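You operate a simulated robot arm through the tools that you are given. There is no shell and no other tool. Be economical: measure what you need, move in short steps, check, and stop when the job is done.

You run a simulated two-armed robot. Do the job below in one go: nothing can be reset, and whatever is moved stays where it is left.

TASK
Put the 19 mm nozzle tip from the top of the grey bench on the black black-rimmed blank and the 16 mm nozzle tip on the top of the green bench. Take the new fuel filter from the top of the grey bench and leave it in the blue crate. Take the blue pipe stub and put it in the blue crate. Put the black pipe stub on the blue valve disc. Put the black oil seal on the top of the grey bench away on the top of the steel-topped bench. Fetch the green plug gauge and stand it on the long trestle. Count the pressure gauges on the back trestle, then put as many of the feelers from the back trestle on the top of the blue bench. Take the tee with the yellow cap on the back trestle and put it away on the long trestle. Any order will do. Set down upright: nozzle tip, new fuel filter, green plug gauge, tee with the yellow cap.

Only the result counts: the job must be done as asked and must still hold three seconds after the hand-in. Knocking over, shifting, dropping, spilling or breaking anything else fails it. A push-on lid holds only when it is set on centred and level and pressed home; a screw cap is set on level and turned clockwise until tight.

THE ROBOT
Two 7-joint arms with fingered hands on one trunk, on a base that drives. Base frame: it is fixed to the floor where the robot stands at the start and does not move with it; the origin is under the middle of the robot, x ahead of it, y to its left, z up; the surface under the hand at the start is at about z = 860. Units: mm, rad, N and s.
The left shoulder is at the start at [200, 135, 995], the right one opposite. Places, roughly: black oil seal (5x5x2 cm) [900, -300, 900]; black pipe stub (4x4x8 cm) [600, -300, 900]; black-rimmed blank (10x6x2 cm) [900, 400, 900]; blue crate [500, 200, 200]; blue pipe stub (4x4x8 cm) [600, -200, 900]; blue valve disc (5x5x3 cm) [-1900, 2300, 800]; feeler [-1000, 1750, 750]; green plug gauge [500, 1000, 1000]; long trestle [-2000, 1000, 800]; new fuel filter [750, 250, 1000]; nozzle tip [750, -250, 1000]; pressure gauge [-1000, 1750, 1000]; tee with the yellow cap (7x5x10 cm) [-1000, 2100, 800]; top of the blue bench [700, 2200, 900]; top of the green bench [700, 1200, 900]; top of the steel-topped bench [700, 5000, 800]. Payload 4 kg a hand.
Tool frame (each hand has its own): the origin (TCP) lies between the finger pads and is the grasp point; the fingertips stand 25 mm ahead of it; z points along the fingers, y is the line along which they close. The gripper opens to 88 mm. The gripper's body begins 29 mm behind the TCP. The gripper is a hand of 4 fingers: y runs from the thumb to the fingers, the wrist lies at [-13, -106, -174] in the tool frame, and closing takes about 1.5 s.
Orientation is that of the tool frame in the base frame, as [roll, pitch, yaw] about the fixed x, y, z axes, in that order (R = Rz(yaw) Ry(pitch) Rx(roll)). With the fingers straight down and the wrist toward the robot, the tool's x, y and z point along [0, 1, 0], [1, 0, 0] and [0, 0, -1] of the base frame.

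THE INTERFACE
- The arms move only by the tool jog_arm. It takes "left_steps", "right_steps" or both (then of equal length, played together; a hand with none holds still); each is a list of rows, each a list of 6 numbers: the shift along the tool's x, y, z in mm, then the turn, a rotation vector about the tool's x, y, z in rad. In form: [[x, y, z, ax, ay, az], ...]. A call has 1 to 10 rows; each row is the pose to reach, as a shift and turn from the pose commanded when the call began, along the tool's axes at that moment. "left_jaw" and "right_jaw" are, for a hand that has rows, the finger opening in mm, from 0 to 88, set as the call begins (left out, the last holds). Rows are played at 5 a second. More than 50 mm and 0.15 rad between two rows, or a gripper value outside its range, and nothing of the call is played. Where a pose cannot be reached the arm comes as near as it can. A force on the tool above 40 N (or 10 N above the force at the start of the call, whichever is more), or a blocked arm, ends the call early, and 0.2 s more pass. Each finger travels about 153 mm/s and halts on what it meets, pressing with about 24 N; the grip force reading is that of the motor and also rises with nothing between the fingers. The clock runs only during rows and for 0.2 s after the last one: add rows that repeat a pose to give the fingers time. The reply holds the time, the measured pose of the TCP, the force on the tool along the base axes, the opening and the grip force, in the units named above and with some noise, with the torque about the TCP (base axes, N m) and any sound that the robot's microphone picked up.
- Cameras (640 x 400 px; columns grow to the right, rows downward): "scene" is now at [125.2, -1.2, 1591.4]; the picture's right is [0.03, -1.00, 0.00], its down [-0.85, -0.03, -0.53] and it looks along [0.53, 0.02, -0.85] (base axes); focal length 229 px, centre (320, 200). "left" rides on the left gripper at [-64, -83, -98] in its tool frame; the picture's right is [-0.62, -0.37, 0.69], its down [0.71, -0.63, 0.30] and it looks along [0.33, 0.68, 0.65] (tool axes); focal length 265 px, centre (320, 200). "right" rides on the right gripper at [64, -83, -98] in its tool frame; the picture's right is [-0.62, 0.37, -0.69], its down [-0.71, -0.63, 0.30] and it looks along [-0.32, 0.68, 0.65] (tool axes); focal length 265 px, centre (320, 200). There is no depth. A picture from a camera that has moved, and an enlarged one, comes with that camera's place and axes in the base frame and with its lens. The place of the scene camera against the robot may be out by one fixed shift of up to 12 mm in any direction.
- camera(camera): a new picture of that camera. It takes no simulated time.
- slide_trunk(by): slides the trunk up (or, below 0, down) by that many mm; the arms and the scene camera ride with it, the base frame stays. It gives what a move gives, with no picture.
- roll_base(legs): drives the robot by 1 to 6 legs, each [ahead, left, turn to the left] in mm, mm and rad, along the robot's own axes; the way and the turn of a leg run together, so that a leg with both is an arc; at most 1500 mm and 3.142 rad a leg. The arms and the cameras ride along, it lands a little off, and it stops where it bumps. It gives what a move gives.
- curl_fingers(index, middle, ring, thumb_bend, thumb_turn, hand): sets how far each is bent, from 0 (flat) to 100 (curled in); at 30 the hand is open as for a grip, at 70 the pads meet at the TCP. One left out holds its place. A second passes; each finger stops where it meets its share of the squeeze, and holds until it gets a number again. A gripper value or a shape takes the hand back. It gives what a move gives, with no picture; readings hold the bend of each and the force on the fingers (four entries, about 0 where the hand has none), thumb and palm. thumb_turn goes from beside the hand (0) to across from the fingers (100), as for a grip.
- set_grasp(shape, hand): the hand has 4 fingers and takes this shape, open, in about a second: jaw (thumb against the fingers, like two jaws); tri (thumb and two fingers); tip (a fingertip pinch); poke (one finger out to press); point (the index stretched); flat (the hand flat); cup (the hand cupped); fist (a fist). The gripper value then closes the fingers along that shape, each until it touches; the sizes above hold for jaw. It gives what a move gives, with no picture.
- head_to(pan, tilt): turns the head with the scene camera to pan (to the left, within 1.693 rad either way) and tilt (down, from -0.506 to 1.204), counted from straight ahead of the robot. It gives what a move gives.
- zoom(camera, box): a new picture of the part [left, top, right, bottom] of that camera's present view, enlarged. It takes no simulated time.
- sign_off(): hands the job in; it is judged then, once.

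Work in short steps. Places have to be worked out from the pictures, the camera data and where the tool is seen: move nearer, look again, correct. Check each grasp and each placing, and mend what went wrong. You have 525 turns and 318 pictures in all, those below and enlarged ones among them. Open the grippers and draw the arms clear of the work before you hand the job in, unless the task says otherwise.

The tools are called after ">>>" as name(argument=value, ...) on one line, values as JSON. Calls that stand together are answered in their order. jog_arm: Moves the arms, as the interface text tells. Its arguments: {"type":"object","properties":{"left_steps":{"type":"array"},"left_jaw":{"type":"number"},"right_steps":{"type":"array"},"right_jaw":{"type":"number"}},"required":[]} The other tools are called the same way: slide_trunk (by) slides the trunk up or down; set_grasp (shape, hand) gives the hand a shape; curl_fingers (index, middle, ring, thumb_bend, thumb_turn, hand) moves the fingers one by one; roll_base (legs) drives the base; head_to (pan, tilt) turns the head that bears the scene camera; camera (camera) takes a picture; zoom (camera, box) takes an enlarged picture of a part of a camera's view; sign_off () hands the job in.

At the start:

```text
t: 0.0
left_ee_pos: [576.9, 267.0, 1212.3]
left_orientation: [3.141, 0.0, 1.571]
left_force: [0.8, -0.4, 0.9]
left_ft_torque: [0.0, -0.01, 0.02]
left_opening: 87.7
left_gripper_force: 0.0
left_shape: jaw
left_bend: [30.0, 30.0, 30.0, 30.0, 98.0]
left_finger forces: [0.0, 0.0, 0.0, 0.1, 0.0, 0.0]
right_ee_pos: [570.6, -207.5, 1131.3]
right_orientation: [3.14, 0.001, 1.571]
right_force: [-0.1, -0.2, -0.7]
right_ft_torque: [0.05, 0.01, 0.04]
right_opening: 87.7
right_gripper_force: 0.0
right_shape: jaw
right_bend: [30.0, 30.0, 30.0, 30.0, 98.0]
right_finger forces: [0.0, 0.0, 0.0, 0.1, 0.0, 0.0]
trunk travel left (down, up): [-600.0, 170.0]
robot x, y, heading: [0.6, 3.0, -0.0]
head pan, tilt: [0.033, 1.009]
```

scene: 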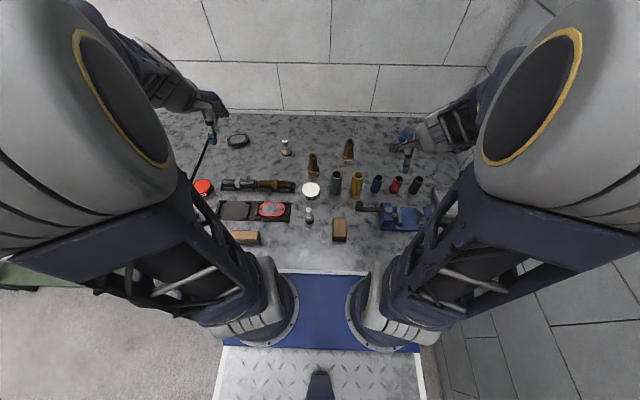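
right: 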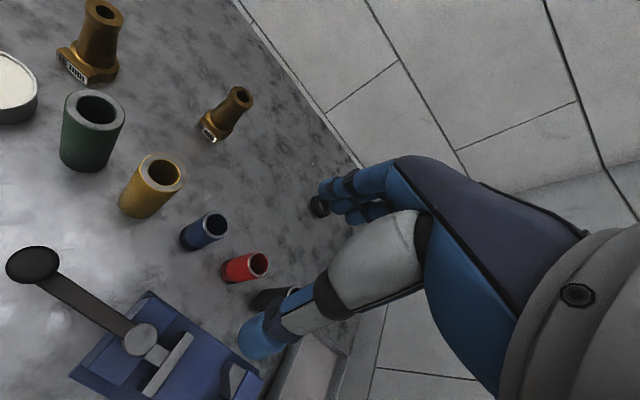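
left: 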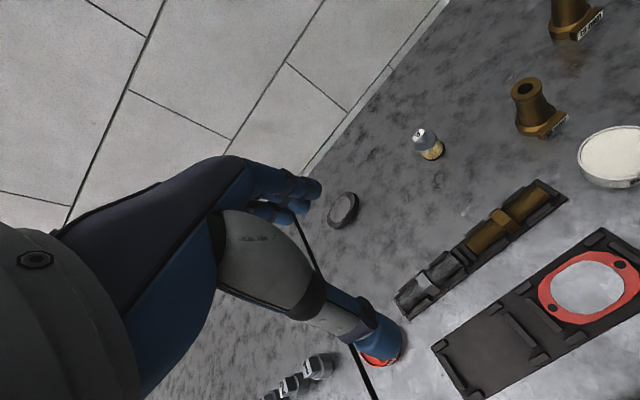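

The pictures show a grey bench with many items. I'll zoom in on the scene view to identify them.

>>> zoom(camera="scene", box=[180, 110, 340, 250])

>>> zoom(camera="scene", box=[290, 110, 450, 250])

>>> zoom(camera="left", box=[380, 0, 640, 160])

>>> zoom(camera="right", box=[0, 0, 320, 200])

```text
2.86 times, centred on (260, 180) of scene
camera zoom: at [125.2, -1.2, 1591.4], right [0.03, -1.0, 0.0], down [-0.85, -0.03, -0.53], along [0.53, 0.02, -0.85], focal length 655 px, centre (491, 257)
```

zoom: 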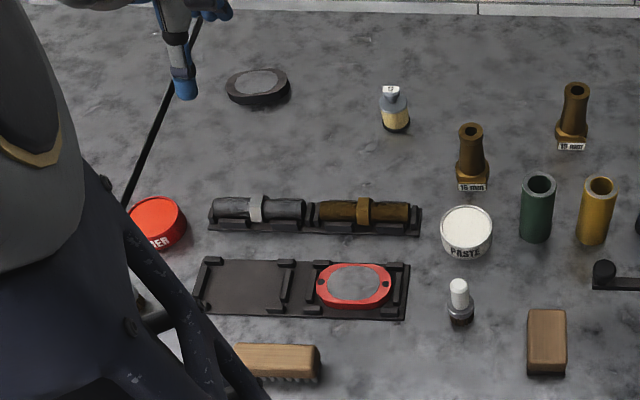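

```text
2.86 times, centred on (370, 180) of scene
camera zoom: at [125.2, -1.2, 1591.4], right [0.03, -1.0, 0.0], down [-0.85, -0.03, -0.53], along [0.53, 0.02, -0.85], focal length 655 px, centre (177, 257)
```

zoom: 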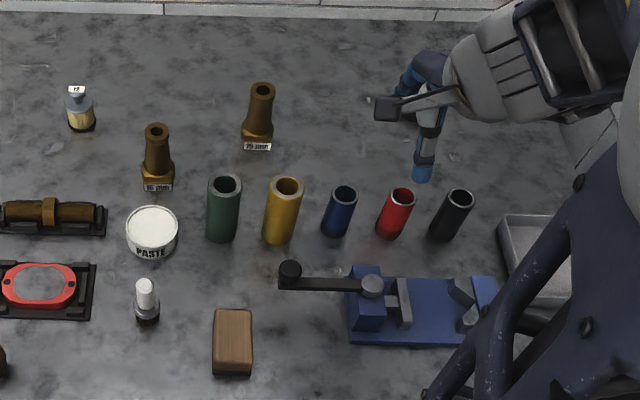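

```text
2.46 times, centred on (510, 80) of left
camera zoom: at [494.2, 203.7, 1311.0], right [-0.37, -0.62, -0.69], down [-0.63, 0.71, -0.3], along [0.68, 0.33, -0.65], focal length 653 px, centre (-148, 495)
```

zoom: 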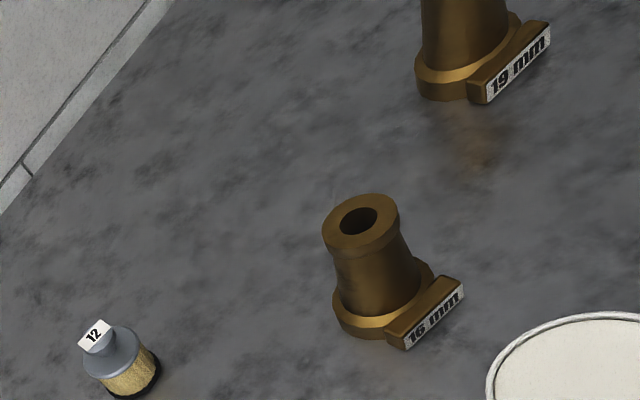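

```text
2.00 times, centred on (160, 100) of right
camera zoom: at [486.7, -143.2, 1229.4], right [0.37, -0.62, 0.69], down [-0.63, -0.71, -0.3], along [0.68, -0.32, -0.65], focal length 531 px, centre (640, 400)
```

zoom: 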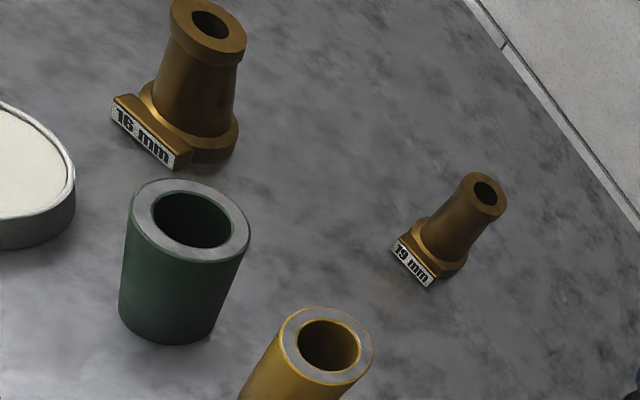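

Bench items are roughly located. Next I look around, first steeply down to find the crate.

>>> head_to(pan=0.5, tilt=1.15)

>>> camera(camera="scene")

>>> head_to(pan=1.0, tilt=0.5)

>>> camera(camera="scene")

>>> head_to(pan=1.65, tilt=0.3)

>>> camera(camera="scene")

```text
t: 0.9
left_ee_pos: [577.8, 268.8, 1212.0]
left_orientation: [-3.141, 0.0, 1.57]
left_force: [0.2, 0.8, -0.2]
left_ft_torque: [-0.05, -0.03, -0.03]
left_opening: 87.5
left_gripper_force: 0.0
left_shape: jaw
left_bend: [30.0, 30.0, 30.0, 30.0, 98.0]
left_finger forces: [0.1, 0.0, 0.0, 0.1, 0.0, 0.0]
right_ee_pos: [570.2, -208.7, 1131.2]
right_orientation: [3.142, -0.002, 1.572]
right_force: [-0.7, 0.1, 0.9]
right_ft_torque: [-0.01, 0.0, 0.02]
right_opening: 87.6
right_gripper_force: 0.0
right_shape: jaw
right_bend: [30.0, 30.0, 30.0, 30.0, 98.0]
right_finger forces: [0.0, 0.0, 0.1, 0.1, 0.0, 0.0]
trunk travel left (down, up): [-600.0, 170.0]
robot x, y, heading: [-1.8, 3.3, 0.001]
head pan, tilt: [0.499, 1.15]
```

```text
310 pictures are left
camera scene: at [108.5, 25.0, 1582.3], right [0.48, -0.88, 0.0], down [-0.8, -0.44, -0.41], along [0.36, 0.2, -0.91], focal length 229 px, centre (320, 200)
```

scene: 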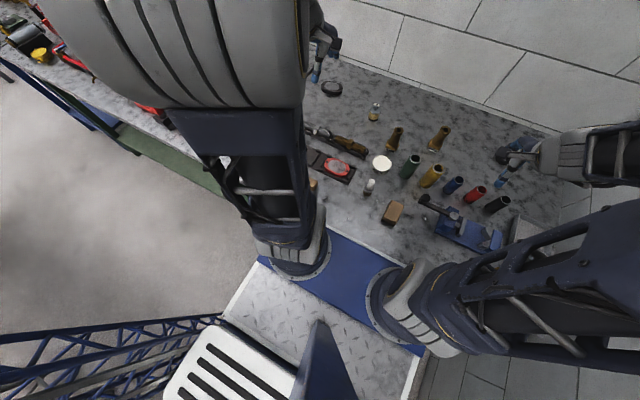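

```text
t: 1.9
left_ee_pos: [578.7, 267.4, 1212.4]
left_orientation: [3.141, 0.0, 1.571]
left_force: [0.4, 1.0, 0.1]
left_ft_torque: [-0.03, 0.02, 0.01]
left_opening: 87.6
left_gripper_force: 0.1
left_shape: jaw
left_bend: [30.0, 30.0, 30.0, 30.0, 98.0]
left_finger forces: [0.0, 0.1, 0.0, 0.0, 0.1, 0.0]
right_ee_pos: [571.2, -208.7, 1130.9]
right_orientation: [3.141, 0.0, 1.57]
right_force: [0.6, -1.2, -0.7]
right_ft_torque: [0.04, -0.04, 0.0]
right_opening: 87.6
right_gripper_force: 0.1
right_shape: jaw
right_bend: [30.0, 30.0, 30.0, 30.0, 98.0]
right_finger forces: [0.1, 0.0, 0.0, 0.0, 0.0, 0.0]
trunk travel left (down, up): [-600.0, 170.0]
robot x, y, heading: [1.1, -3.3, -0.001]
head pan, tilt: [1.0, 0.499]
```

```text
309 pictures are left
camera scene: at [105.3, 73.0, 1633.0], right [0.84, -0.54, 0.0], down [-0.26, -0.4, -0.88], along [0.47, 0.74, -0.48], focal length 229 px, centre (320, 200)
```

scene: 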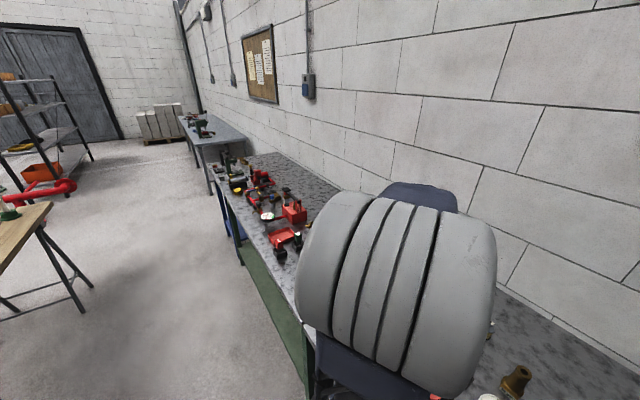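

```text
t: 3.0
left_ee_pos: [579.7, 267.4, 1212.3]
left_orientation: [3.141, -0.001, 1.571]
left_force: [0.5, -0.8, 0.3]
left_ft_torque: [0.0, -0.01, -0.01]
left_opening: 87.2
left_gripper_force: 0.0
left_shape: jaw
left_bend: [30.0, 30.0, 30.0, 30.0, 98.0]
left_finger forces: [0.0, 0.0, 0.1, 0.0, 0.1, 0.0]
right_ee_pos: [570.4, -207.7, 1131.2]
right_orientation: [3.141, 0.0, 1.571]
right_force: [-0.3, 0.3, 0.3]
right_ft_torque: [0.0, 0.01, 0.01]
right_opening: 87.7
right_gripper_force: 0.0
right_shape: jaw
right_bend: [30.0, 30.0, 30.0, 30.0, 98.0]
right_finger forces: [0.1, 0.0, 0.0, 0.0, 0.1, 0.1]
trunk travel left (down, up): [-600.0, 170.0]
robot x, y, heading: [-0.3, 1.3, -0.004]
head pan, tilt: [1.649, 0.3]
```

```text
308 pictures are left
camera scene: at [48.9, 89.6, 1651.5], right [1.0, 0.08, 0.0], down [0.02, -0.3, -0.96], along [-0.07, 0.95, -0.3], focal length 229 px, centre (320, 200)
```

scene: 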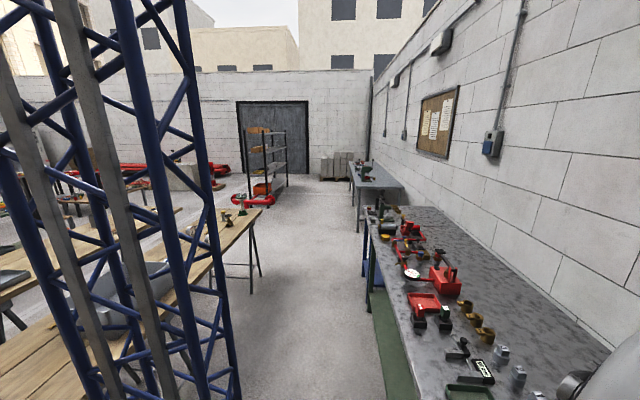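

The line of benches is clear: grey (here), then green, blue and steel. The crate isn't visible yet, so I look right to check the free space and then back off to look under the bench.

>>> head_to(pan=-1.65, tilt=0.4)

>>> camera(camera="scene")

>>> roll_base(legs=[[-500, 0, 0]])

>>> head_to(pan=0.2, tilt=0.9)

>>> camera(camera="scene")

```text
t: 5.8
left_ee_pos: [578.0, 268.0, 1212.4]
left_orientation: [3.141, 0.001, 1.57]
left_force: [0.0, 0.6, -0.4]
left_ft_torque: [-0.05, 0.0, 0.04]
left_opening: 87.5
left_gripper_force: 0.1
left_shape: jaw
left_bend: [30.0, 30.0, 30.0, 30.0, 98.0]
left_finger forces: [0.0, 0.1, 0.0, 0.0, 0.0, 0.0]
right_ee_pos: [570.6, -207.8, 1130.7]
right_orientation: [-3.14, 0.0, 1.57]
right_force: [-0.2, 0.2, 0.1]
right_ft_torque: [-0.02, -0.01, -0.02]
right_opening: 87.5
right_gripper_force: 0.1
right_shape: jaw
right_bend: [30.0, 30.0, 30.0, 30.0, 98.0]
right_finger forces: [0.1, 0.0, 0.1, 0.0, 0.0, 0.0]
trunk travel left (down, up): [-600.0, 170.0]
robot x, y, heading: [0.4, -0.3, 0.002]
head pan, tilt: [-1.649, 0.4]
```

```text
307 pictures are left
camera scene: at [48.9, -95.8, 1642.2], right [-1.0, 0.08, 0.0], down [0.03, 0.39, -0.92], along [-0.07, -0.92, -0.39], focal length 229 px, centre (320, 200)
```

scene: 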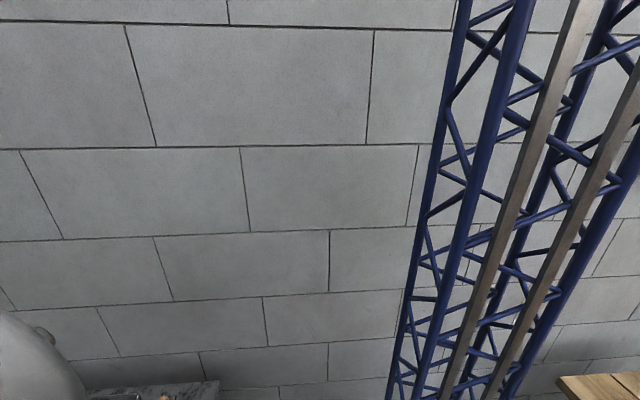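

```text
t: 8.8
left_ee_pos: [84.2, 268.4, 1212.4]
left_orientation: [3.139, -0.001, 1.568]
left_force: [0.2, 0.6, 0.8]
left_ft_torque: [0.01, -0.01, -0.02]
left_opening: 88.1
left_gripper_force: 0.1
left_shape: jaw
left_bend: [30.0, 30.0, 30.0, 30.0, 98.0]
left_finger forces: [0.0, 0.1, 0.0, 0.1, 0.0, 0.0]
right_ee_pos: [75.7, -207.7, 1131.6]
right_orientation: [3.141, 0.0, 1.566]
right_force: [0.1, -0.3, 0.4]
right_ft_torque: [0.0, 0.0, 0.01]
right_opening: 87.5
right_gripper_force: 0.0
right_shape: jaw
right_bend: [30.0, 30.0, 30.0, 30.0, 98.0]
right_finger forces: [0.1, 0.0, 0.0, 0.0, 0.0, 0.1]
trunk travel left (down, up): [-600.0, 170.0]
robot x, y, heading: [-496.7, -2.4, -0.0]
head pan, tilt: [-1.649, 0.4]
stopped in leg 1: the robot was blocked; the commanded pose is now the measured one
```

```text
t: 10.6
left_ee_pos: [84.8, 268.8, 1212.5]
left_orientation: [3.14, -0.002, 1.57]
left_force: [-0.4, -0.3, 1.2]
left_ft_torque: [0.01, 0.01, -0.01]
left_opening: 87.7
left_gripper_force: 0.0
left_shape: jaw
left_bend: [30.0, 30.0, 30.0, 30.0, 98.0]
left_finger forces: [0.0, 0.1, 0.0, 0.1, 0.0, 0.0]
right_ee_pos: [75.2, -207.6, 1131.9]
right_orientation: [3.141, 0.001, 1.568]
right_force: [0.4, -0.2, 0.3]
right_ft_torque: [0.0, -0.02, -0.02]
right_opening: 87.7
right_gripper_force: 0.0
right_shape: jaw
right_bend: [30.0, 30.0, 30.0, 30.0, 98.0]
right_finger forces: [0.1, 0.1, 0.0, 0.1, 0.0, 0.0]
trunk travel left (down, up): [-600.0, 170.0]
robot x, y, heading: [-493.3, -0.7, -0.001]
head pan, tilt: [0.201, 0.901]
```

```text
306 pictures are left
camera scene: at [-363.8, 12.6, 1599.2], right [0.2, -0.98, 0.0], down [-0.77, -0.15, -0.62], along [0.61, 0.12, -0.78], focal length 229 px, centre (320, 200)
```

scene: 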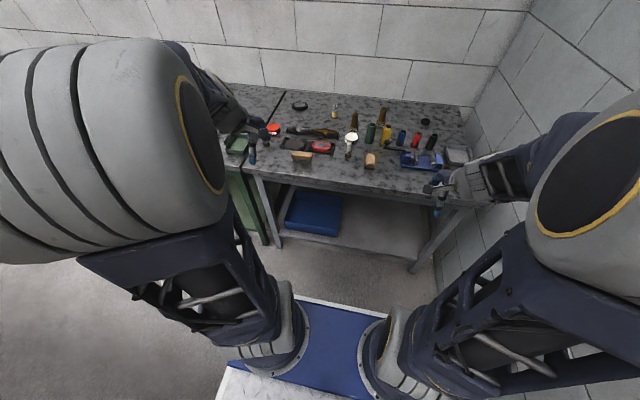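

The blue crate is on the lower shelf under the grey bench. I zoom in on it.

>>> zoom(camera="scene", box=[230, 140, 470, 280])

```text
2.67 times, centred on (350, 210) of scene
camera zoom: at [-363.8, 12.6, 1599.2], right [0.2, -0.98, 0.0], down [-0.77, -0.15, -0.62], along [0.61, 0.12, -0.78], focal length 611 px, centre (240, 173)
```

zoom: 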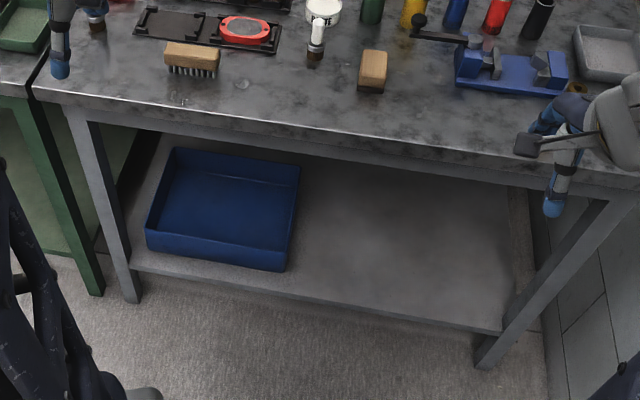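

The crate is open on the lower shelf at about [580, 240], with the shelf at z≈180. I drive back to the grey bench, a bit to the left, to pick the 19 mm nozzle with the right hand.

>>> roll_base(legs=[[490, 150, 0]])

>>> head_to(pan=0.0, tilt=0.85)

>>> camera(camera="scene")

>>> camera(camera="right")

```text
t: 13.6
left_ee_pos: [565.9, 419.9, 1213.1]
left_orientation: [3.139, 0.0, 1.575]
left_force: [-0.1, -0.2, -0.1]
left_ft_torque: [-0.02, -0.03, 0.02]
left_opening: 87.7
left_gripper_force: 0.0
left_shape: jaw
left_bend: [30.0, 30.0, 30.0, 30.0, 98.0]
left_finger forces: [0.1, 0.0, 0.0, 0.0, 0.0, 0.1]
right_ee_pos: [560.6, -57.3, 1129.8]
right_orientation: [3.14, 0.0, 1.573]
right_force: [0.6, -0.7, -0.1]
right_ft_torque: [-0.02, 0.01, -0.01]
right_opening: 87.5
right_gripper_force: 0.0
right_shape: jaw
right_bend: [30.0, 30.0, 30.0, 30.0, 98.0]
right_finger forces: [0.0, 0.0, 0.0, 0.0, 0.0, 0.1]
trunk travel left (down, up): [-600.0, 170.0]
robot x, y, heading: [-12.9, 153.6, 0.004]
head pan, tilt: [0.201, 0.901]
```

```text
t: 14.3
left_ee_pos: [566.1, 419.0, 1212.2]
left_orientation: [3.141, -0.002, 1.575]
left_force: [-0.7, 0.3, 0.0]
left_ft_torque: [-0.01, -0.02, 0.0]
left_opening: 87.6
left_gripper_force: 0.0
left_shape: jaw
left_bend: [30.0, 30.0, 30.0, 30.0, 98.0]
left_finger forces: [0.1, 0.1, 0.0, 0.0, 0.0, 0.0]
right_ee_pos: [559.1, -56.5, 1131.3]
right_orientation: [-3.141, 0.001, 1.571]
right_force: [-0.1, 0.0, 0.5]
right_ft_torque: [0.0, 0.03, 0.0]
right_opening: 87.4
right_gripper_force: 0.0
right_shape: jaw
right_bend: [30.0, 30.0, 30.0, 30.0, 98.0]
right_finger forces: [0.1, 0.0, 0.0, 0.0, 0.0, 0.0]
trunk travel left (down, up): [-600.0, 170.0]
robot x, y, heading: [-8.7, 153.4, -0.002]
head pan, tilt: [0.0, 0.85]
```

```text
304 pictures are left
camera scene: at [123.2, 147.0, 1603.1], right [0.0, -1.0, 0.0], down [-0.75, 0.0, -0.66], along [0.66, 0.0, -0.75], focal length 229 px, centre (320, 200)
```

scene: 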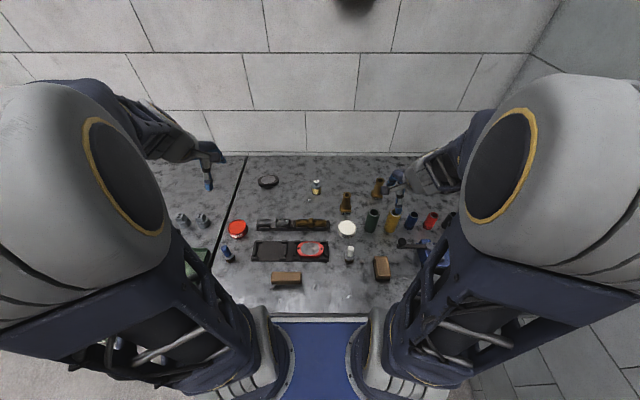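

```text
303 pictures are left
camera right: at [475.9, 7.9, 1229.6], right [0.37, -0.62, 0.69], down [-0.63, -0.72, -0.3], along [0.68, -0.32, -0.65], focal length 265 px, centre (320, 200)
```

right: 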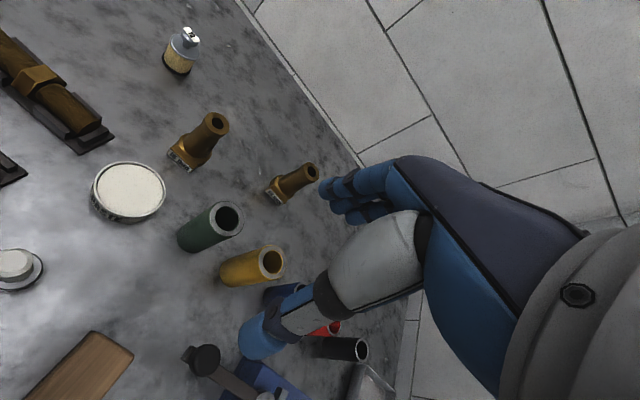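

Both cameras agree on the 19 mm nozzle at about [785, -90]. I move the right hand above it.

>>> jog_arm(right_steps=[[-5, 40, 12, 0, 0, 0], [-10, 80, 25, 0, 0, 0], [-16, 120, 38, 0, 0, 0], [-21, 155, 52, 0, 0, 0], [-26, 190, 66, 0, 0, 0], [-31, 226, 80, 0, 0, 0]], right_jaw=88)

>>> camera(camera="right")

>>> zoom(camera="scene", box=[300, 150, 460, 250])

```text
t: 15.7
left_ee_pos: [567.0, 420.1, 1212.6]
left_orientation: [3.14, -0.001, 1.575]
left_force: [-0.3, -0.7, 0.2]
left_ft_torque: [0.02, -0.02, -0.01]
left_opening: 87.5
left_gripper_force: 0.0
left_shape: jaw
left_bend: [30.0, 30.0, 30.0, 30.0, 98.0]
left_finger forces: [0.1, 0.0, 0.0, 0.0, 0.0, 0.1]
right_ee_pos: [785.8, -87.6, 1050.2]
right_orientation: [3.14, 0.001, 1.571]
right_force: [0.8, -0.1, 0.6]
right_ft_torque: [0.01, 0.0, -0.03]
right_opening: 87.7
right_gripper_force: 0.0
right_shape: jaw
right_bend: [30.0, 30.0, 30.0, 30.0, 98.0]
right_finger forces: [0.1, 0.1, 0.0, 0.0, 0.1, 0.0]
trunk travel left (down, up): [-600.0, 170.0]
robot x, y, heading: [-10.1, 152.6, 0.003]
head pan, tilt: [0.0, 0.85]
```

```text
302 pictures are left
camera right: at [702.1, -23.1, 1149.1], right [0.37, -0.62, 0.69], down [-0.63, -0.72, -0.3], along [0.68, -0.32, -0.65], focal length 265 px, centre (320, 200)
```

right: 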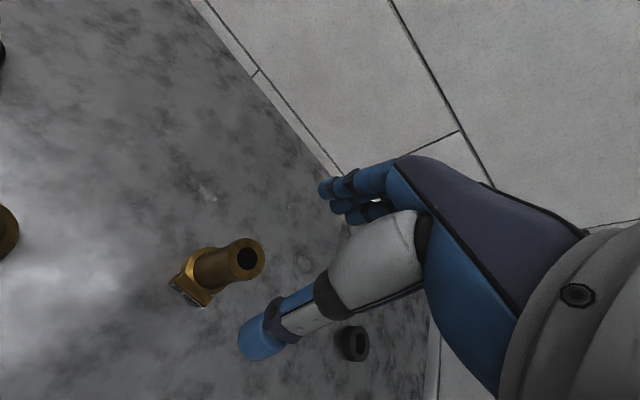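

```text
4.00 times, centred on (380, 200) of scene
camera zoom: at [122.8, 147.0, 1603.2], right [0.0, -1.0, 0.0], down [-0.75, 0.0, -0.66], along [0.66, 0.0, -0.75], focal length 917 px, centre (80, 200)
```

zoom: 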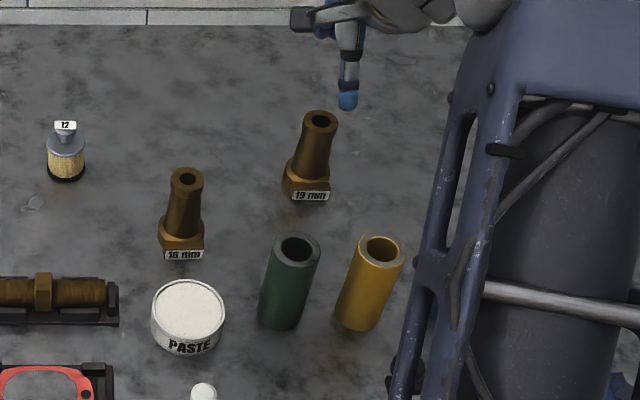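

The nozzle axis is about [794, -91] with its top at z≈957. I centre over it, descend to z≈922 and close.

>>> jog_arm(right_steps=[[-3, 8, 0, 0, 0, 0], [-3, 8, 40, 0, 0, 0], [-3, 8, 80, 0, 0, 0], [-3, 8, 110, 0, 0, 0], [-3, 8, 128, 0, 0, 0]])

>>> camera(camera="right")

```text
t: 16.9
left_ee_pos: [566.0, 418.8, 1211.7]
left_orientation: [3.14, -0.003, 1.573]
left_force: [-0.6, -0.1, 0.5]
left_ft_torque: [-0.03, -0.02, 0.01]
left_opening: 87.5
left_gripper_force: 0.0
left_shape: jaw
left_bend: [30.0, 30.0, 30.0, 30.0, 98.0]
left_finger forces: [0.0, 0.1, 0.0, 0.0, 0.0, 0.0]
right_ee_pos: [794.1, -91.5, 922.3]
right_orientation: [3.141, 0.001, 1.573]
right_force: [-0.6, 0.9, 0.0]
right_ft_torque: [0.04, 0.0, -0.02]
right_opening: 87.5
right_gripper_force: 0.1
right_shape: jaw
right_bend: [30.0, 30.0, 30.0, 30.0, 98.0]
right_finger forces: [0.0, 0.0, 0.0, 0.0, 0.0, 0.0]
trunk travel left (down, up): [-600.0, 170.0]
robot x, y, heading: [-10.3, 147.2, 0.002]
head pan, tilt: [0.0, 0.85]
```

```text
300 pictures are left
camera right: at [710.2, -26.3, 1019.8], right [0.37, -0.62, 0.69], down [-0.63, -0.72, -0.3], along [0.68, -0.32, -0.65], focal length 265 px, centre (320, 200)
```

right: 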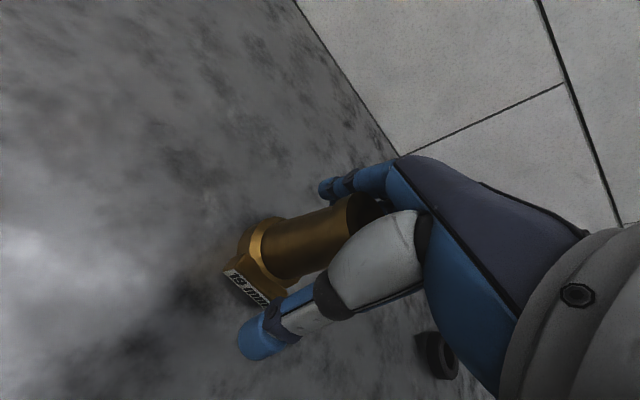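

The nozzle lies between the thumb and fingers, so I close the hand.

>>> jog_arm(right_steps=[[0, 0, 0, 0, 0, 0], [0, 0, 0, 0, 0, 0], [0, 0, 0, 0, 0, 0], [0, 0, 0, 0, 0, 0], [0, 0, 0, 0, 0, 0], [0, 0, 0, 0, 0, 0], [0, 0, 0, 0, 0, 0], [0, 0, 0, 0, 0, 0]], right_jaw=0)

>>> camera(camera="right")

```text
t: 18.7
left_ee_pos: [566.8, 419.6, 1213.2]
left_orientation: [3.139, -0.002, 1.575]
left_force: [-0.6, -0.3, 1.0]
left_ft_torque: [-0.03, 0.03, -0.02]
left_opening: 87.6
left_gripper_force: 0.1
left_shape: jaw
left_bend: [30.0, 30.0, 30.0, 30.0, 98.0]
left_finger forces: [0.0, 0.0, 0.1, 0.0, 0.1, 0.0]
right_ee_pos: [794.5, -90.6, 921.6]
right_orientation: [3.142, -0.001, 1.572]
right_force: [-0.4, 0.3, 0.4]
right_ft_torque: [-0.04, 0.03, -0.05]
right_opening: 29.3
right_gripper_force: 24.2
right_shape: jaw
right_bend: [74.0, 46.0, 50.0, 75.0, 100.0]
right_finger forces: [12.0, 7.7, 0.0, 0.0, 18.6, 0.1]
trunk travel left (down, up): [-600.0, 170.0]
robot x, y, heading: [-13.6, 151.6, 0.003]
head pan, tilt: [0.0, 0.85]
```

```text
299 pictures are left
camera right: at [710.3, -26.3, 1020.0], right [0.37, -0.62, 0.69], down [-0.63, -0.72, -0.3], along [0.68, -0.32, -0.65], focal length 265 px, centre (320, 200)
```

right: 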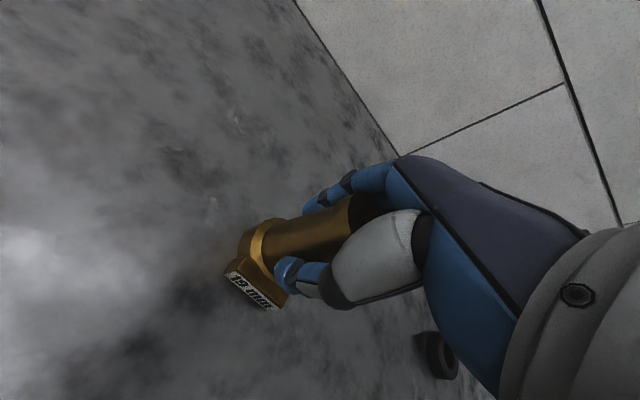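

It is gripped (29 mm opening, 24 N). I lift and check.

>>> jog_arm(right_steps=[[0, 0, -20, 0, 0, 0], [0, 0, -60, 0, 0, 0], [0, 0, -100, 0, 0, 0], [0, 0, -128, 0, 0, 0], [0, 0, -128, 0, 0, 0]])

>>> camera(camera="right")

>>> camera(camera="left")

```text
t: 19.9
left_ee_pos: [566.2, 419.6, 1212.8]
left_orientation: [3.14, -0.002, 1.574]
left_force: [0.0, 0.2, 0.4]
left_ft_torque: [-0.02, 0.0, 0.0]
left_opening: 87.7
left_gripper_force: 0.1
left_shape: jaw
left_bend: [30.0, 30.0, 30.0, 30.0, 98.0]
left_finger forces: [0.0, 0.1, 0.1, 0.0, 0.1, 0.1]
right_ee_pos: [793.6, -92.7, 1051.7]
right_orientation: [3.141, 0.001, 1.573]
right_force: [0.3, 0.9, -2.2]
right_ft_torque: [0.04, 0.01, 0.01]
right_opening: 29.2
right_gripper_force: 24.1
right_shape: jaw
right_bend: [74.0, 46.0, 50.0, 75.0, 100.0]
right_finger forces: [12.0, 7.8, 0.0, 0.1, 18.5, 0.0]
trunk travel left (down, up): [-600.0, 170.0]
robot x, y, heading: [-10.0, 150.8, 0.001]
head pan, tilt: [0.0, 0.85]
```

```text
298 pictures are left
camera right: at [708.8, -27.4, 1149.9], right [0.37, -0.62, 0.69], down [-0.63, -0.72, -0.3], along [0.68, -0.32, -0.65], focal length 265 px, centre (320, 200)
```

right: 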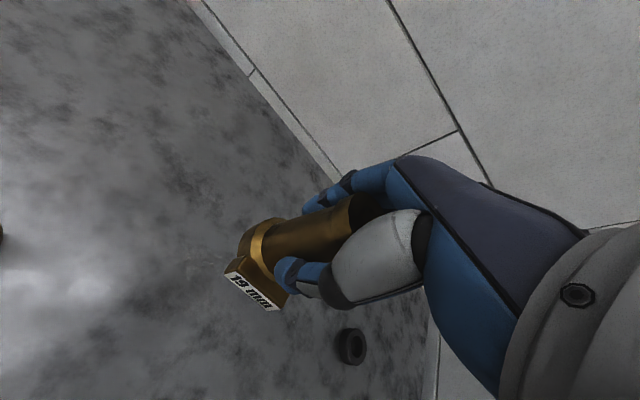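

```text
297 pictures are left
camera left: at [482.6, 354.9, 1311.4], right [-0.37, -0.62, -0.69], down [-0.63, 0.71, -0.3], along [0.68, 0.33, -0.65], focal length 265 px, centre (320, 200)
```

left: 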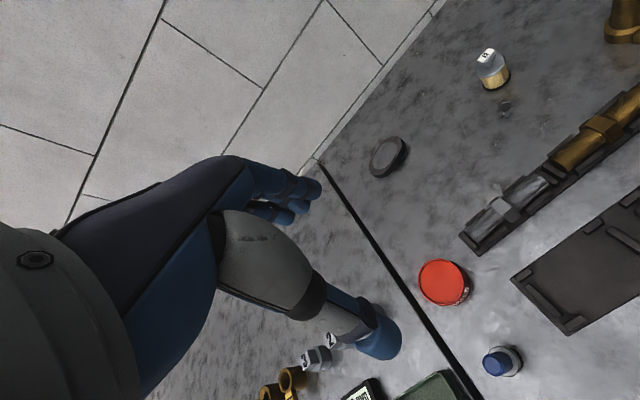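

The 19 mm nozzle is held square. I raise it and drive left about 490 mm so the blank (~[870, 386]) falls in front of the right hand.

>>> jog_arm(right_steps=[[0, 0, -40, 0, 0, 0], [0, 0, -70, 0, 0, 0]])

>>> roll_base(legs=[[0, 485, 0]])

>>> camera(camera="right")

>>> camera(camera="scene")

```text
t: 20.5
left_ee_pos: [567.2, 419.6, 1212.4]
left_orientation: [3.139, -0.002, 1.574]
left_force: [-0.3, -0.4, -0.1]
left_ft_torque: [-0.04, 0.03, -0.04]
left_opening: 87.6
left_gripper_force: 0.0
left_shape: jaw
left_bend: [30.0, 30.0, 30.0, 30.0, 98.0]
left_finger forces: [0.1, 0.0, 0.1, 0.0, 0.0, 0.0]
right_ee_pos: [794.2, -91.0, 1122.0]
right_orientation: [3.141, 0.001, 1.572]
right_force: [-0.5, 0.2, -2.3]
right_ft_torque: [0.02, 0.0, 0.01]
right_opening: 29.2
right_gripper_force: 23.6
right_shape: jaw
right_bend: [74.0, 46.0, 50.0, 75.0, 100.0]
right_finger forces: [12.0, 7.8, 0.0, 0.0, 18.5, 0.1]
trunk travel left (down, up): [-600.0, 170.0]
robot x, y, heading: [-12.2, 151.9, 0.0]
head pan, tilt: [0.0, 0.85]
```

```text
t: 23.4
left_ee_pos: [562.4, 915.2, 1212.1]
left_orientation: [3.139, -0.003, 1.579]
left_force: [0.7, 0.0, -0.3]
left_ft_torque: [0.0, 0.0, -0.01]
left_opening: 87.7
left_gripper_force: 0.1
left_shape: jaw
left_bend: [30.0, 30.0, 30.0, 30.0, 98.0]
left_finger forces: [0.1, 0.0, 0.0, 0.1, 0.0, 0.1]
right_ee_pos: [793.4, 405.5, 1122.4]
right_orientation: [3.141, 0.0, 1.577]
right_force: [0.2, 0.6, -1.7]
right_ft_torque: [0.02, 0.06, 0.03]
right_opening: 29.2
right_gripper_force: 23.7
right_shape: jaw
right_bend: [74.0, 46.0, 50.0, 75.0, 100.0]
right_finger forces: [12.0, 7.9, 0.1, 0.0, 18.6, 0.1]
trunk travel left (down, up): [-600.0, 170.0]
robot x, y, heading: [-11.6, 643.4, 0.007]
head pan, tilt: [0.0, 0.85]
```

```text
296 pictures are left
camera right: at [708.3, 469.8, 1219.9], right [0.37, -0.62, 0.69], down [-0.63, -0.72, -0.3], along [0.69, -0.32, -0.65], focal length 265 px, centre (320, 200)
```

right: 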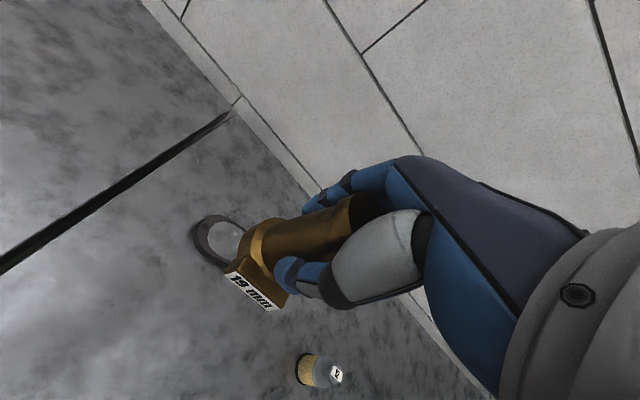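

```text
295 pictures are left
camera scene: at [121.0, 641.9, 1603.1], right [0.01, -1.0, 0.0], down [-0.75, -0.01, -0.66], along [0.66, 0.0, -0.75], focal length 229 px, centre (320, 200)
```

scene: 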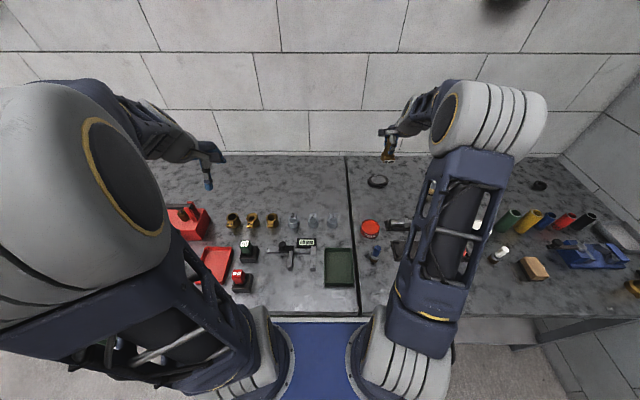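

>>> zoom(camera="scene", box=[340, 150, 420, 200])

>>> zoom(camera="right", box=[140, 160, 300, 320])

```text
8.00 times, centred on (380, 175) of scene
camera zoom: at [121.0, 641.9, 1603.1], right [0.01, -1.0, 0.0], down [-0.75, -0.01, -0.66], along [0.66, 0.0, -0.75], focal length 1834 px, centre (-160, 400)
```

zoom: 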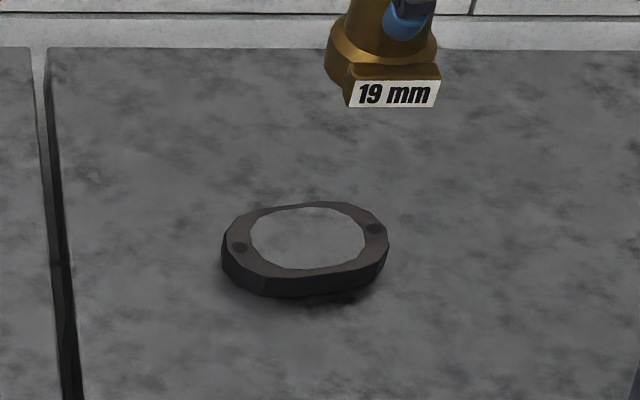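

```text
2.50 times, centred on (220, 240) of right
camera zoom: at [708.3, 469.8, 1219.9], right [0.37, -0.62, 0.69], down [-0.63, -0.72, -0.3], along [0.69, -0.32, -0.65], focal length 664 px, centre (570, 100)
```

zoom: 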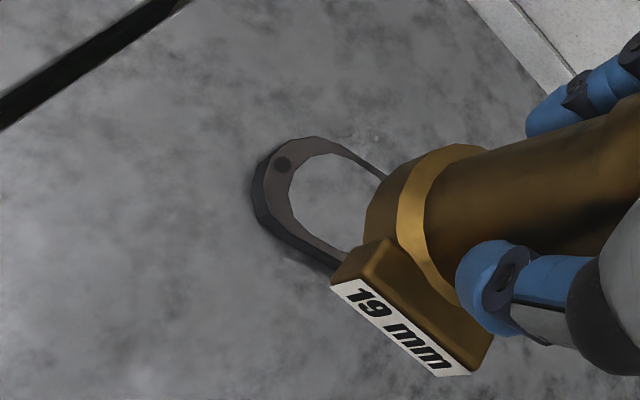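

The blank's centre is around [876, 384]. I bring the nozzle above it at z≈975.

>>> jog_arm(right_steps=[[-6, 27, 30, 0, 0, 0], [-12, 54, 60, 0, 0, 0], [-21, 81, 90, 0, 0, 0], [-21, 81, 120, 0, 0, 0], [-21, 81, 147, 0, 0, 0]])

>>> zoom(camera="scene", box=[340, 150, 420, 200])

>>> camera(camera="right")

```text
t: 24.6
left_ee_pos: [563.7, 917.2, 1213.1]
left_orientation: [3.14, -0.002, 1.579]
left_force: [-0.1, -0.2, 0.1]
left_ft_torque: [-0.01, -0.04, 0.03]
left_opening: 87.6
left_gripper_force: 0.2
left_shape: jaw
left_bend: [30.0, 30.0, 30.0, 30.0, 98.0]
left_finger forces: [0.1, 0.0, 0.0, 0.0, 0.0, 0.1]
right_ee_pos: [873.4, 385.2, 975.2]
right_orientation: [-3.141, 0.0, 1.576]
right_force: [0.2, -0.4, -1.5]
right_ft_torque: [0.02, 0.01, 0.03]
right_opening: 29.4
right_gripper_force: 24.2
right_shape: jaw
right_bend: [74.0, 46.0, 50.0, 76.0, 100.0]
right_finger forces: [11.9, 8.0, 0.0, 0.1, 18.6, 0.1]
trunk travel left (down, up): [-600.0, 170.0]
robot x, y, heading: [-11.7, 645.3, 0.003]
head pan, tilt: [0.0, 0.85]
```

```text
8.00 times, centred on (380, 175) of scene
camera zoom: at [120.8, 642.0, 1603.1], right [0.01, -1.0, 0.0], down [-0.75, -0.01, -0.66], along [0.66, 0.0, -0.75], focal length 1834 px, centre (-160, 400)
```

zoom: 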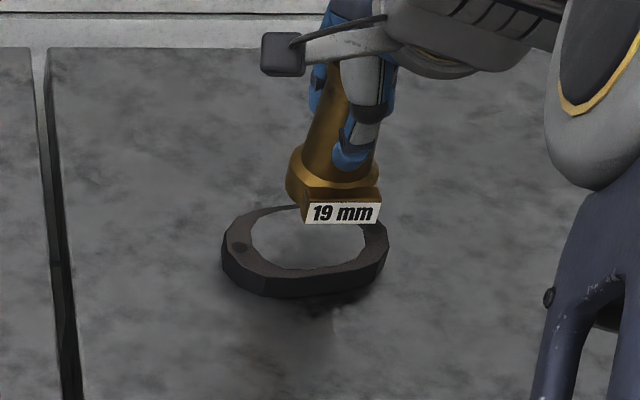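

```text
291 pictures are left
camera right: at [788.7, 448.7, 1073.2], right [0.37, -0.62, 0.69], down [-0.63, -0.72, -0.3], along [0.69, -0.32, -0.65], focal length 265 px, centre (320, 200)
```

right: 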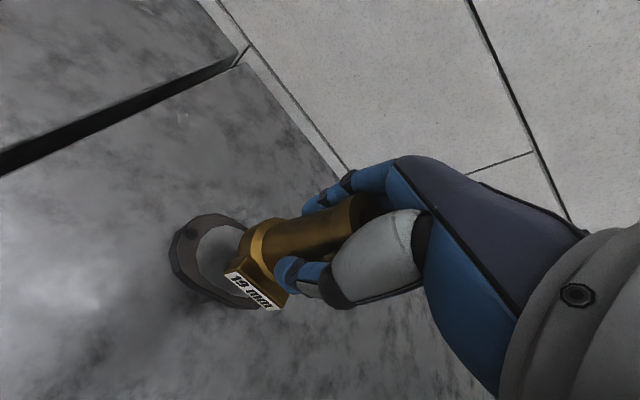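

Projected down, the nozzle would land about 10 mm too far right and slightly too far away. I correct by +10 in y and -4 in x, and lower partway.

>>> jog_arm(right_steps=[[5, -2, 0, 0, 0, 0], [10, -4, 10, 0, 0, 0], [10, -4, 23, 0, 0, 0]])

>>> zoom(camera="scene", box=[340, 150, 420, 200])

>>> zoom(camera="right", box=[140, 160, 300, 320])

```text
t: 25.4
left_ee_pos: [562.4, 916.8, 1213.2]
left_orientation: [3.138, -0.002, 1.577]
left_force: [-0.4, 0.9, 0.3]
left_ft_torque: [-0.01, 0.03, 0.0]
left_opening: 87.5
left_gripper_force: 0.1
left_shape: jaw
left_bend: [30.0, 30.0, 30.0, 30.0, 98.0]
left_finger forces: [0.0, 0.0, 0.0, 0.0, 0.1, 0.0]
right_ee_pos: [869.9, 394.3, 952.0]
right_orientation: [3.141, -0.001, 1.576]
right_force: [-0.1, -0.7, -1.5]
right_ft_torque: [0.0, 0.04, -0.01]
right_opening: 29.0
right_gripper_force: 23.9
right_shape: jaw
right_bend: [74.0, 46.0, 50.0, 76.0, 100.0]
right_finger forces: [12.0, 8.0, 0.0, 0.0, 18.6, 0.0]
trunk travel left (down, up): [-600.0, 170.0]
robot x, y, heading: [-14.6, 641.5, 0.01]
head pan, tilt: [0.0, 0.85]
```

```text
8.00 times, centred on (380, 175) of scene
camera zoom: at [121.0, 641.9, 1603.1], right [0.01, -1.0, 0.0], down [-0.75, -0.01, -0.66], along [0.66, 0.0, -0.75], focal length 1834 px, centre (-160, 400)
```

zoom: 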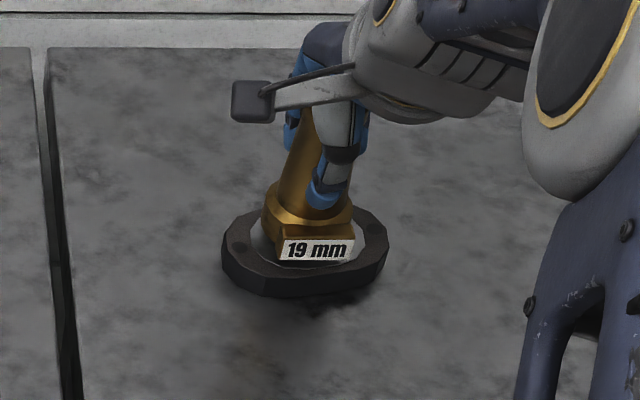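

```text
2.50 times, centred on (220, 240) of right
camera zoom: at [784.8, 458.5, 1049.6], right [0.37, -0.62, 0.69], down [-0.63, -0.72, -0.3], along [0.69, -0.32, -0.65], focal length 664 px, centre (570, 100)
```

zoom: 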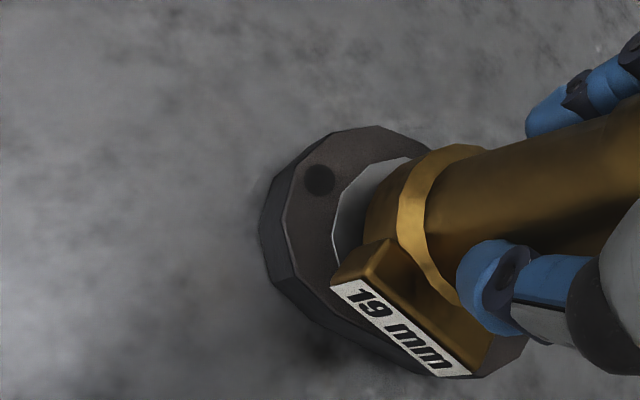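

It is now well centred over the blank. I lower slowly until contact.

>>> jog_arm(right_steps=[[0, 2, 3, 0, 0, 0], [0, 2, 6, 0, 0, 0], [0, 2, 8, 0, 0, 0], [0, 2, 9, 0, 0, 0], [0, 2, 9, 0, 0, 0]])

>>> zoom(camera="scene", box=[340, 150, 420, 200])

```text
t: 26.6
left_ee_pos: [563.6, 915.3, 1213.3]
left_orientation: [3.141, -0.003, 1.577]
left_force: [-0.4, 0.6, -0.4]
left_ft_torque: [0.02, -0.04, -0.01]
left_opening: 87.7
left_gripper_force: 0.1
left_shape: jaw
left_bend: [30.0, 30.0, 30.0, 30.0, 98.0]
left_finger forces: [0.0, 0.0, 0.1, 0.0, 0.0, 0.0]
right_ee_pos: [871.3, 393.8, 943.4]
right_orientation: [-3.141, 0.0, 1.578]
right_force: [-0.4, -0.3, -2.6]
right_ft_torque: [0.0, -0.02, 0.03]
right_opening: 29.3
right_gripper_force: 23.8
right_shape: jaw
right_bend: [74.0, 46.0, 50.0, 76.0, 100.0]
right_finger forces: [11.8, 8.0, 0.0, 0.0, 18.4, 0.1]
trunk travel left (down, up): [-600.0, 170.0]
robot x, y, heading: [-13.0, 644.5, 0.009]
head pan, tilt: [0.0, 0.85]
```

```text
8.00 times, centred on (380, 175) of scene
camera zoom: at [121.0, 641.9, 1603.1], right [0.01, -1.0, 0.0], down [-0.75, -0.01, -0.66], along [0.66, 0.0, -0.75], focal length 1834 px, centre (-160, 400)
```

zoom: 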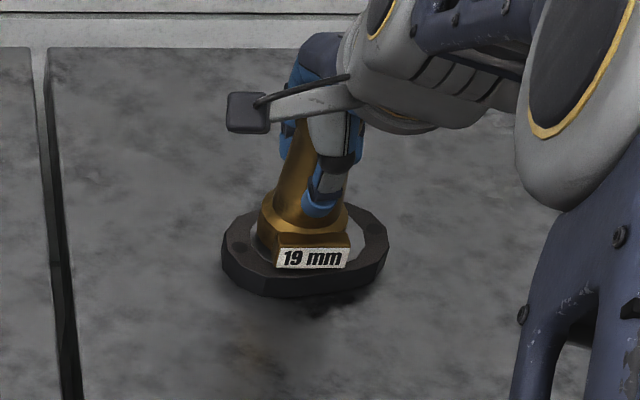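

No contact yet, so I lower in small steps.

>>> jog_arm(right_steps=[[-2, 0, 1, 0, 0, 0], [-2, 0, 2, 0, 0, 0], [-2, 0, 3, 0, 0, 0], [-2, 0, 4, 0, 0, 0]])

```text
t: 27.6
left_ee_pos: [563.6, 916.4, 1212.4]
left_orientation: [3.14, -0.001, 1.577]
left_force: [0.2, 0.0, -0.6]
left_ft_torque: [0.01, 0.0, -0.02]
left_opening: 87.5
left_gripper_force: 0.1
left_shape: jaw
left_bend: [30.0, 30.0, 30.0, 30.0, 98.0]
left_finger forces: [0.0, 0.0, 0.0, 0.0, 0.0, 0.0]
right_ee_pos: [871.8, 392.6, 937.7]
right_orientation: [3.14, 0.001, 1.578]
right_force: [-0.2, 0.9, -2.0]
right_ft_torque: [0.03, -0.02, 0.0]
right_opening: 29.0
right_gripper_force: 23.8
right_shape: jaw
right_bend: [74.0, 46.0, 50.0, 76.0, 100.0]
right_finger forces: [11.8, 8.0, 0.0, 0.0, 18.6, 0.0]
trunk travel left (down, up): [-600.0, 170.0]
robot x, y, heading: [-11.0, 647.4, 0.005]
head pan, tilt: [0.0, 0.85]
```

>>> jog_arm(right_steps=[[0, 0, 1, 0, 0, 0], [0, 0, 2, 0, 0, 0], [0, 0, 3, 0, 0, 0], [0, 0, 4, 0, 0, 0], [0, 0, 5, 0, 0, 0]])

>>> zoom(camera="scene", box=[340, 150, 420, 200])

```text
t: 28.8
left_ee_pos: [562.1, 917.9, 1213.4]
left_orientation: [3.139, -0.002, 1.578]
left_force: [-0.3, -0.1, -0.4]
left_ft_torque: [0.02, 0.01, -0.03]
left_opening: 87.5
left_gripper_force: 0.0
left_shape: jaw
left_bend: [30.0, 30.0, 30.0, 30.0, 98.0]
left_finger forces: [0.1, 0.0, 0.0, 0.1, 0.0, 0.0]
right_ee_pos: [872.0, 393.4, 936.8]
right_orientation: [3.137, 0.003, 1.578]
right_force: [0.1, 0.1, 14.9]
right_ft_torque: [0.01, -0.15, 0.0]
right_opening: 29.6
right_gripper_force: 24.5
right_shape: jaw
right_bend: [74.0, 46.0, 50.0, 76.0, 100.0]
right_finger forces: [13.2, 9.6, 0.0, 0.0, 21.7, 0.0]
trunk travel left (down, up): [-600.0, 170.0]
robot x, y, heading: [-11.9, 646.0, 0.002]
head pan, tilt: [0.0, 0.85]
```

```text
8.00 times, centred on (380, 175) of scene
camera zoom: at [120.4, 642.1, 1603.4], right [0.01, -1.0, 0.0], down [-0.75, -0.01, -0.66], along [0.66, 0.0, -0.75], focal length 1834 px, centre (-160, 400)
```

zoom: 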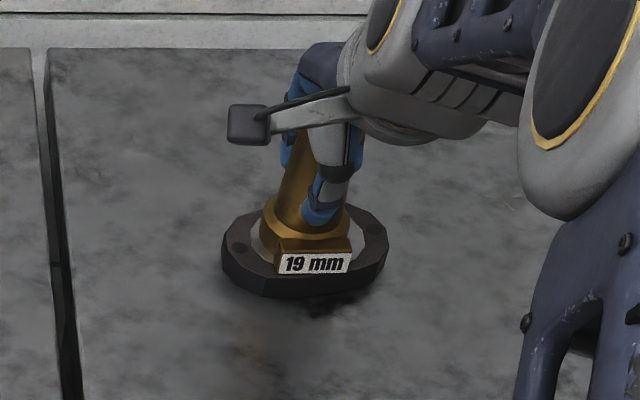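

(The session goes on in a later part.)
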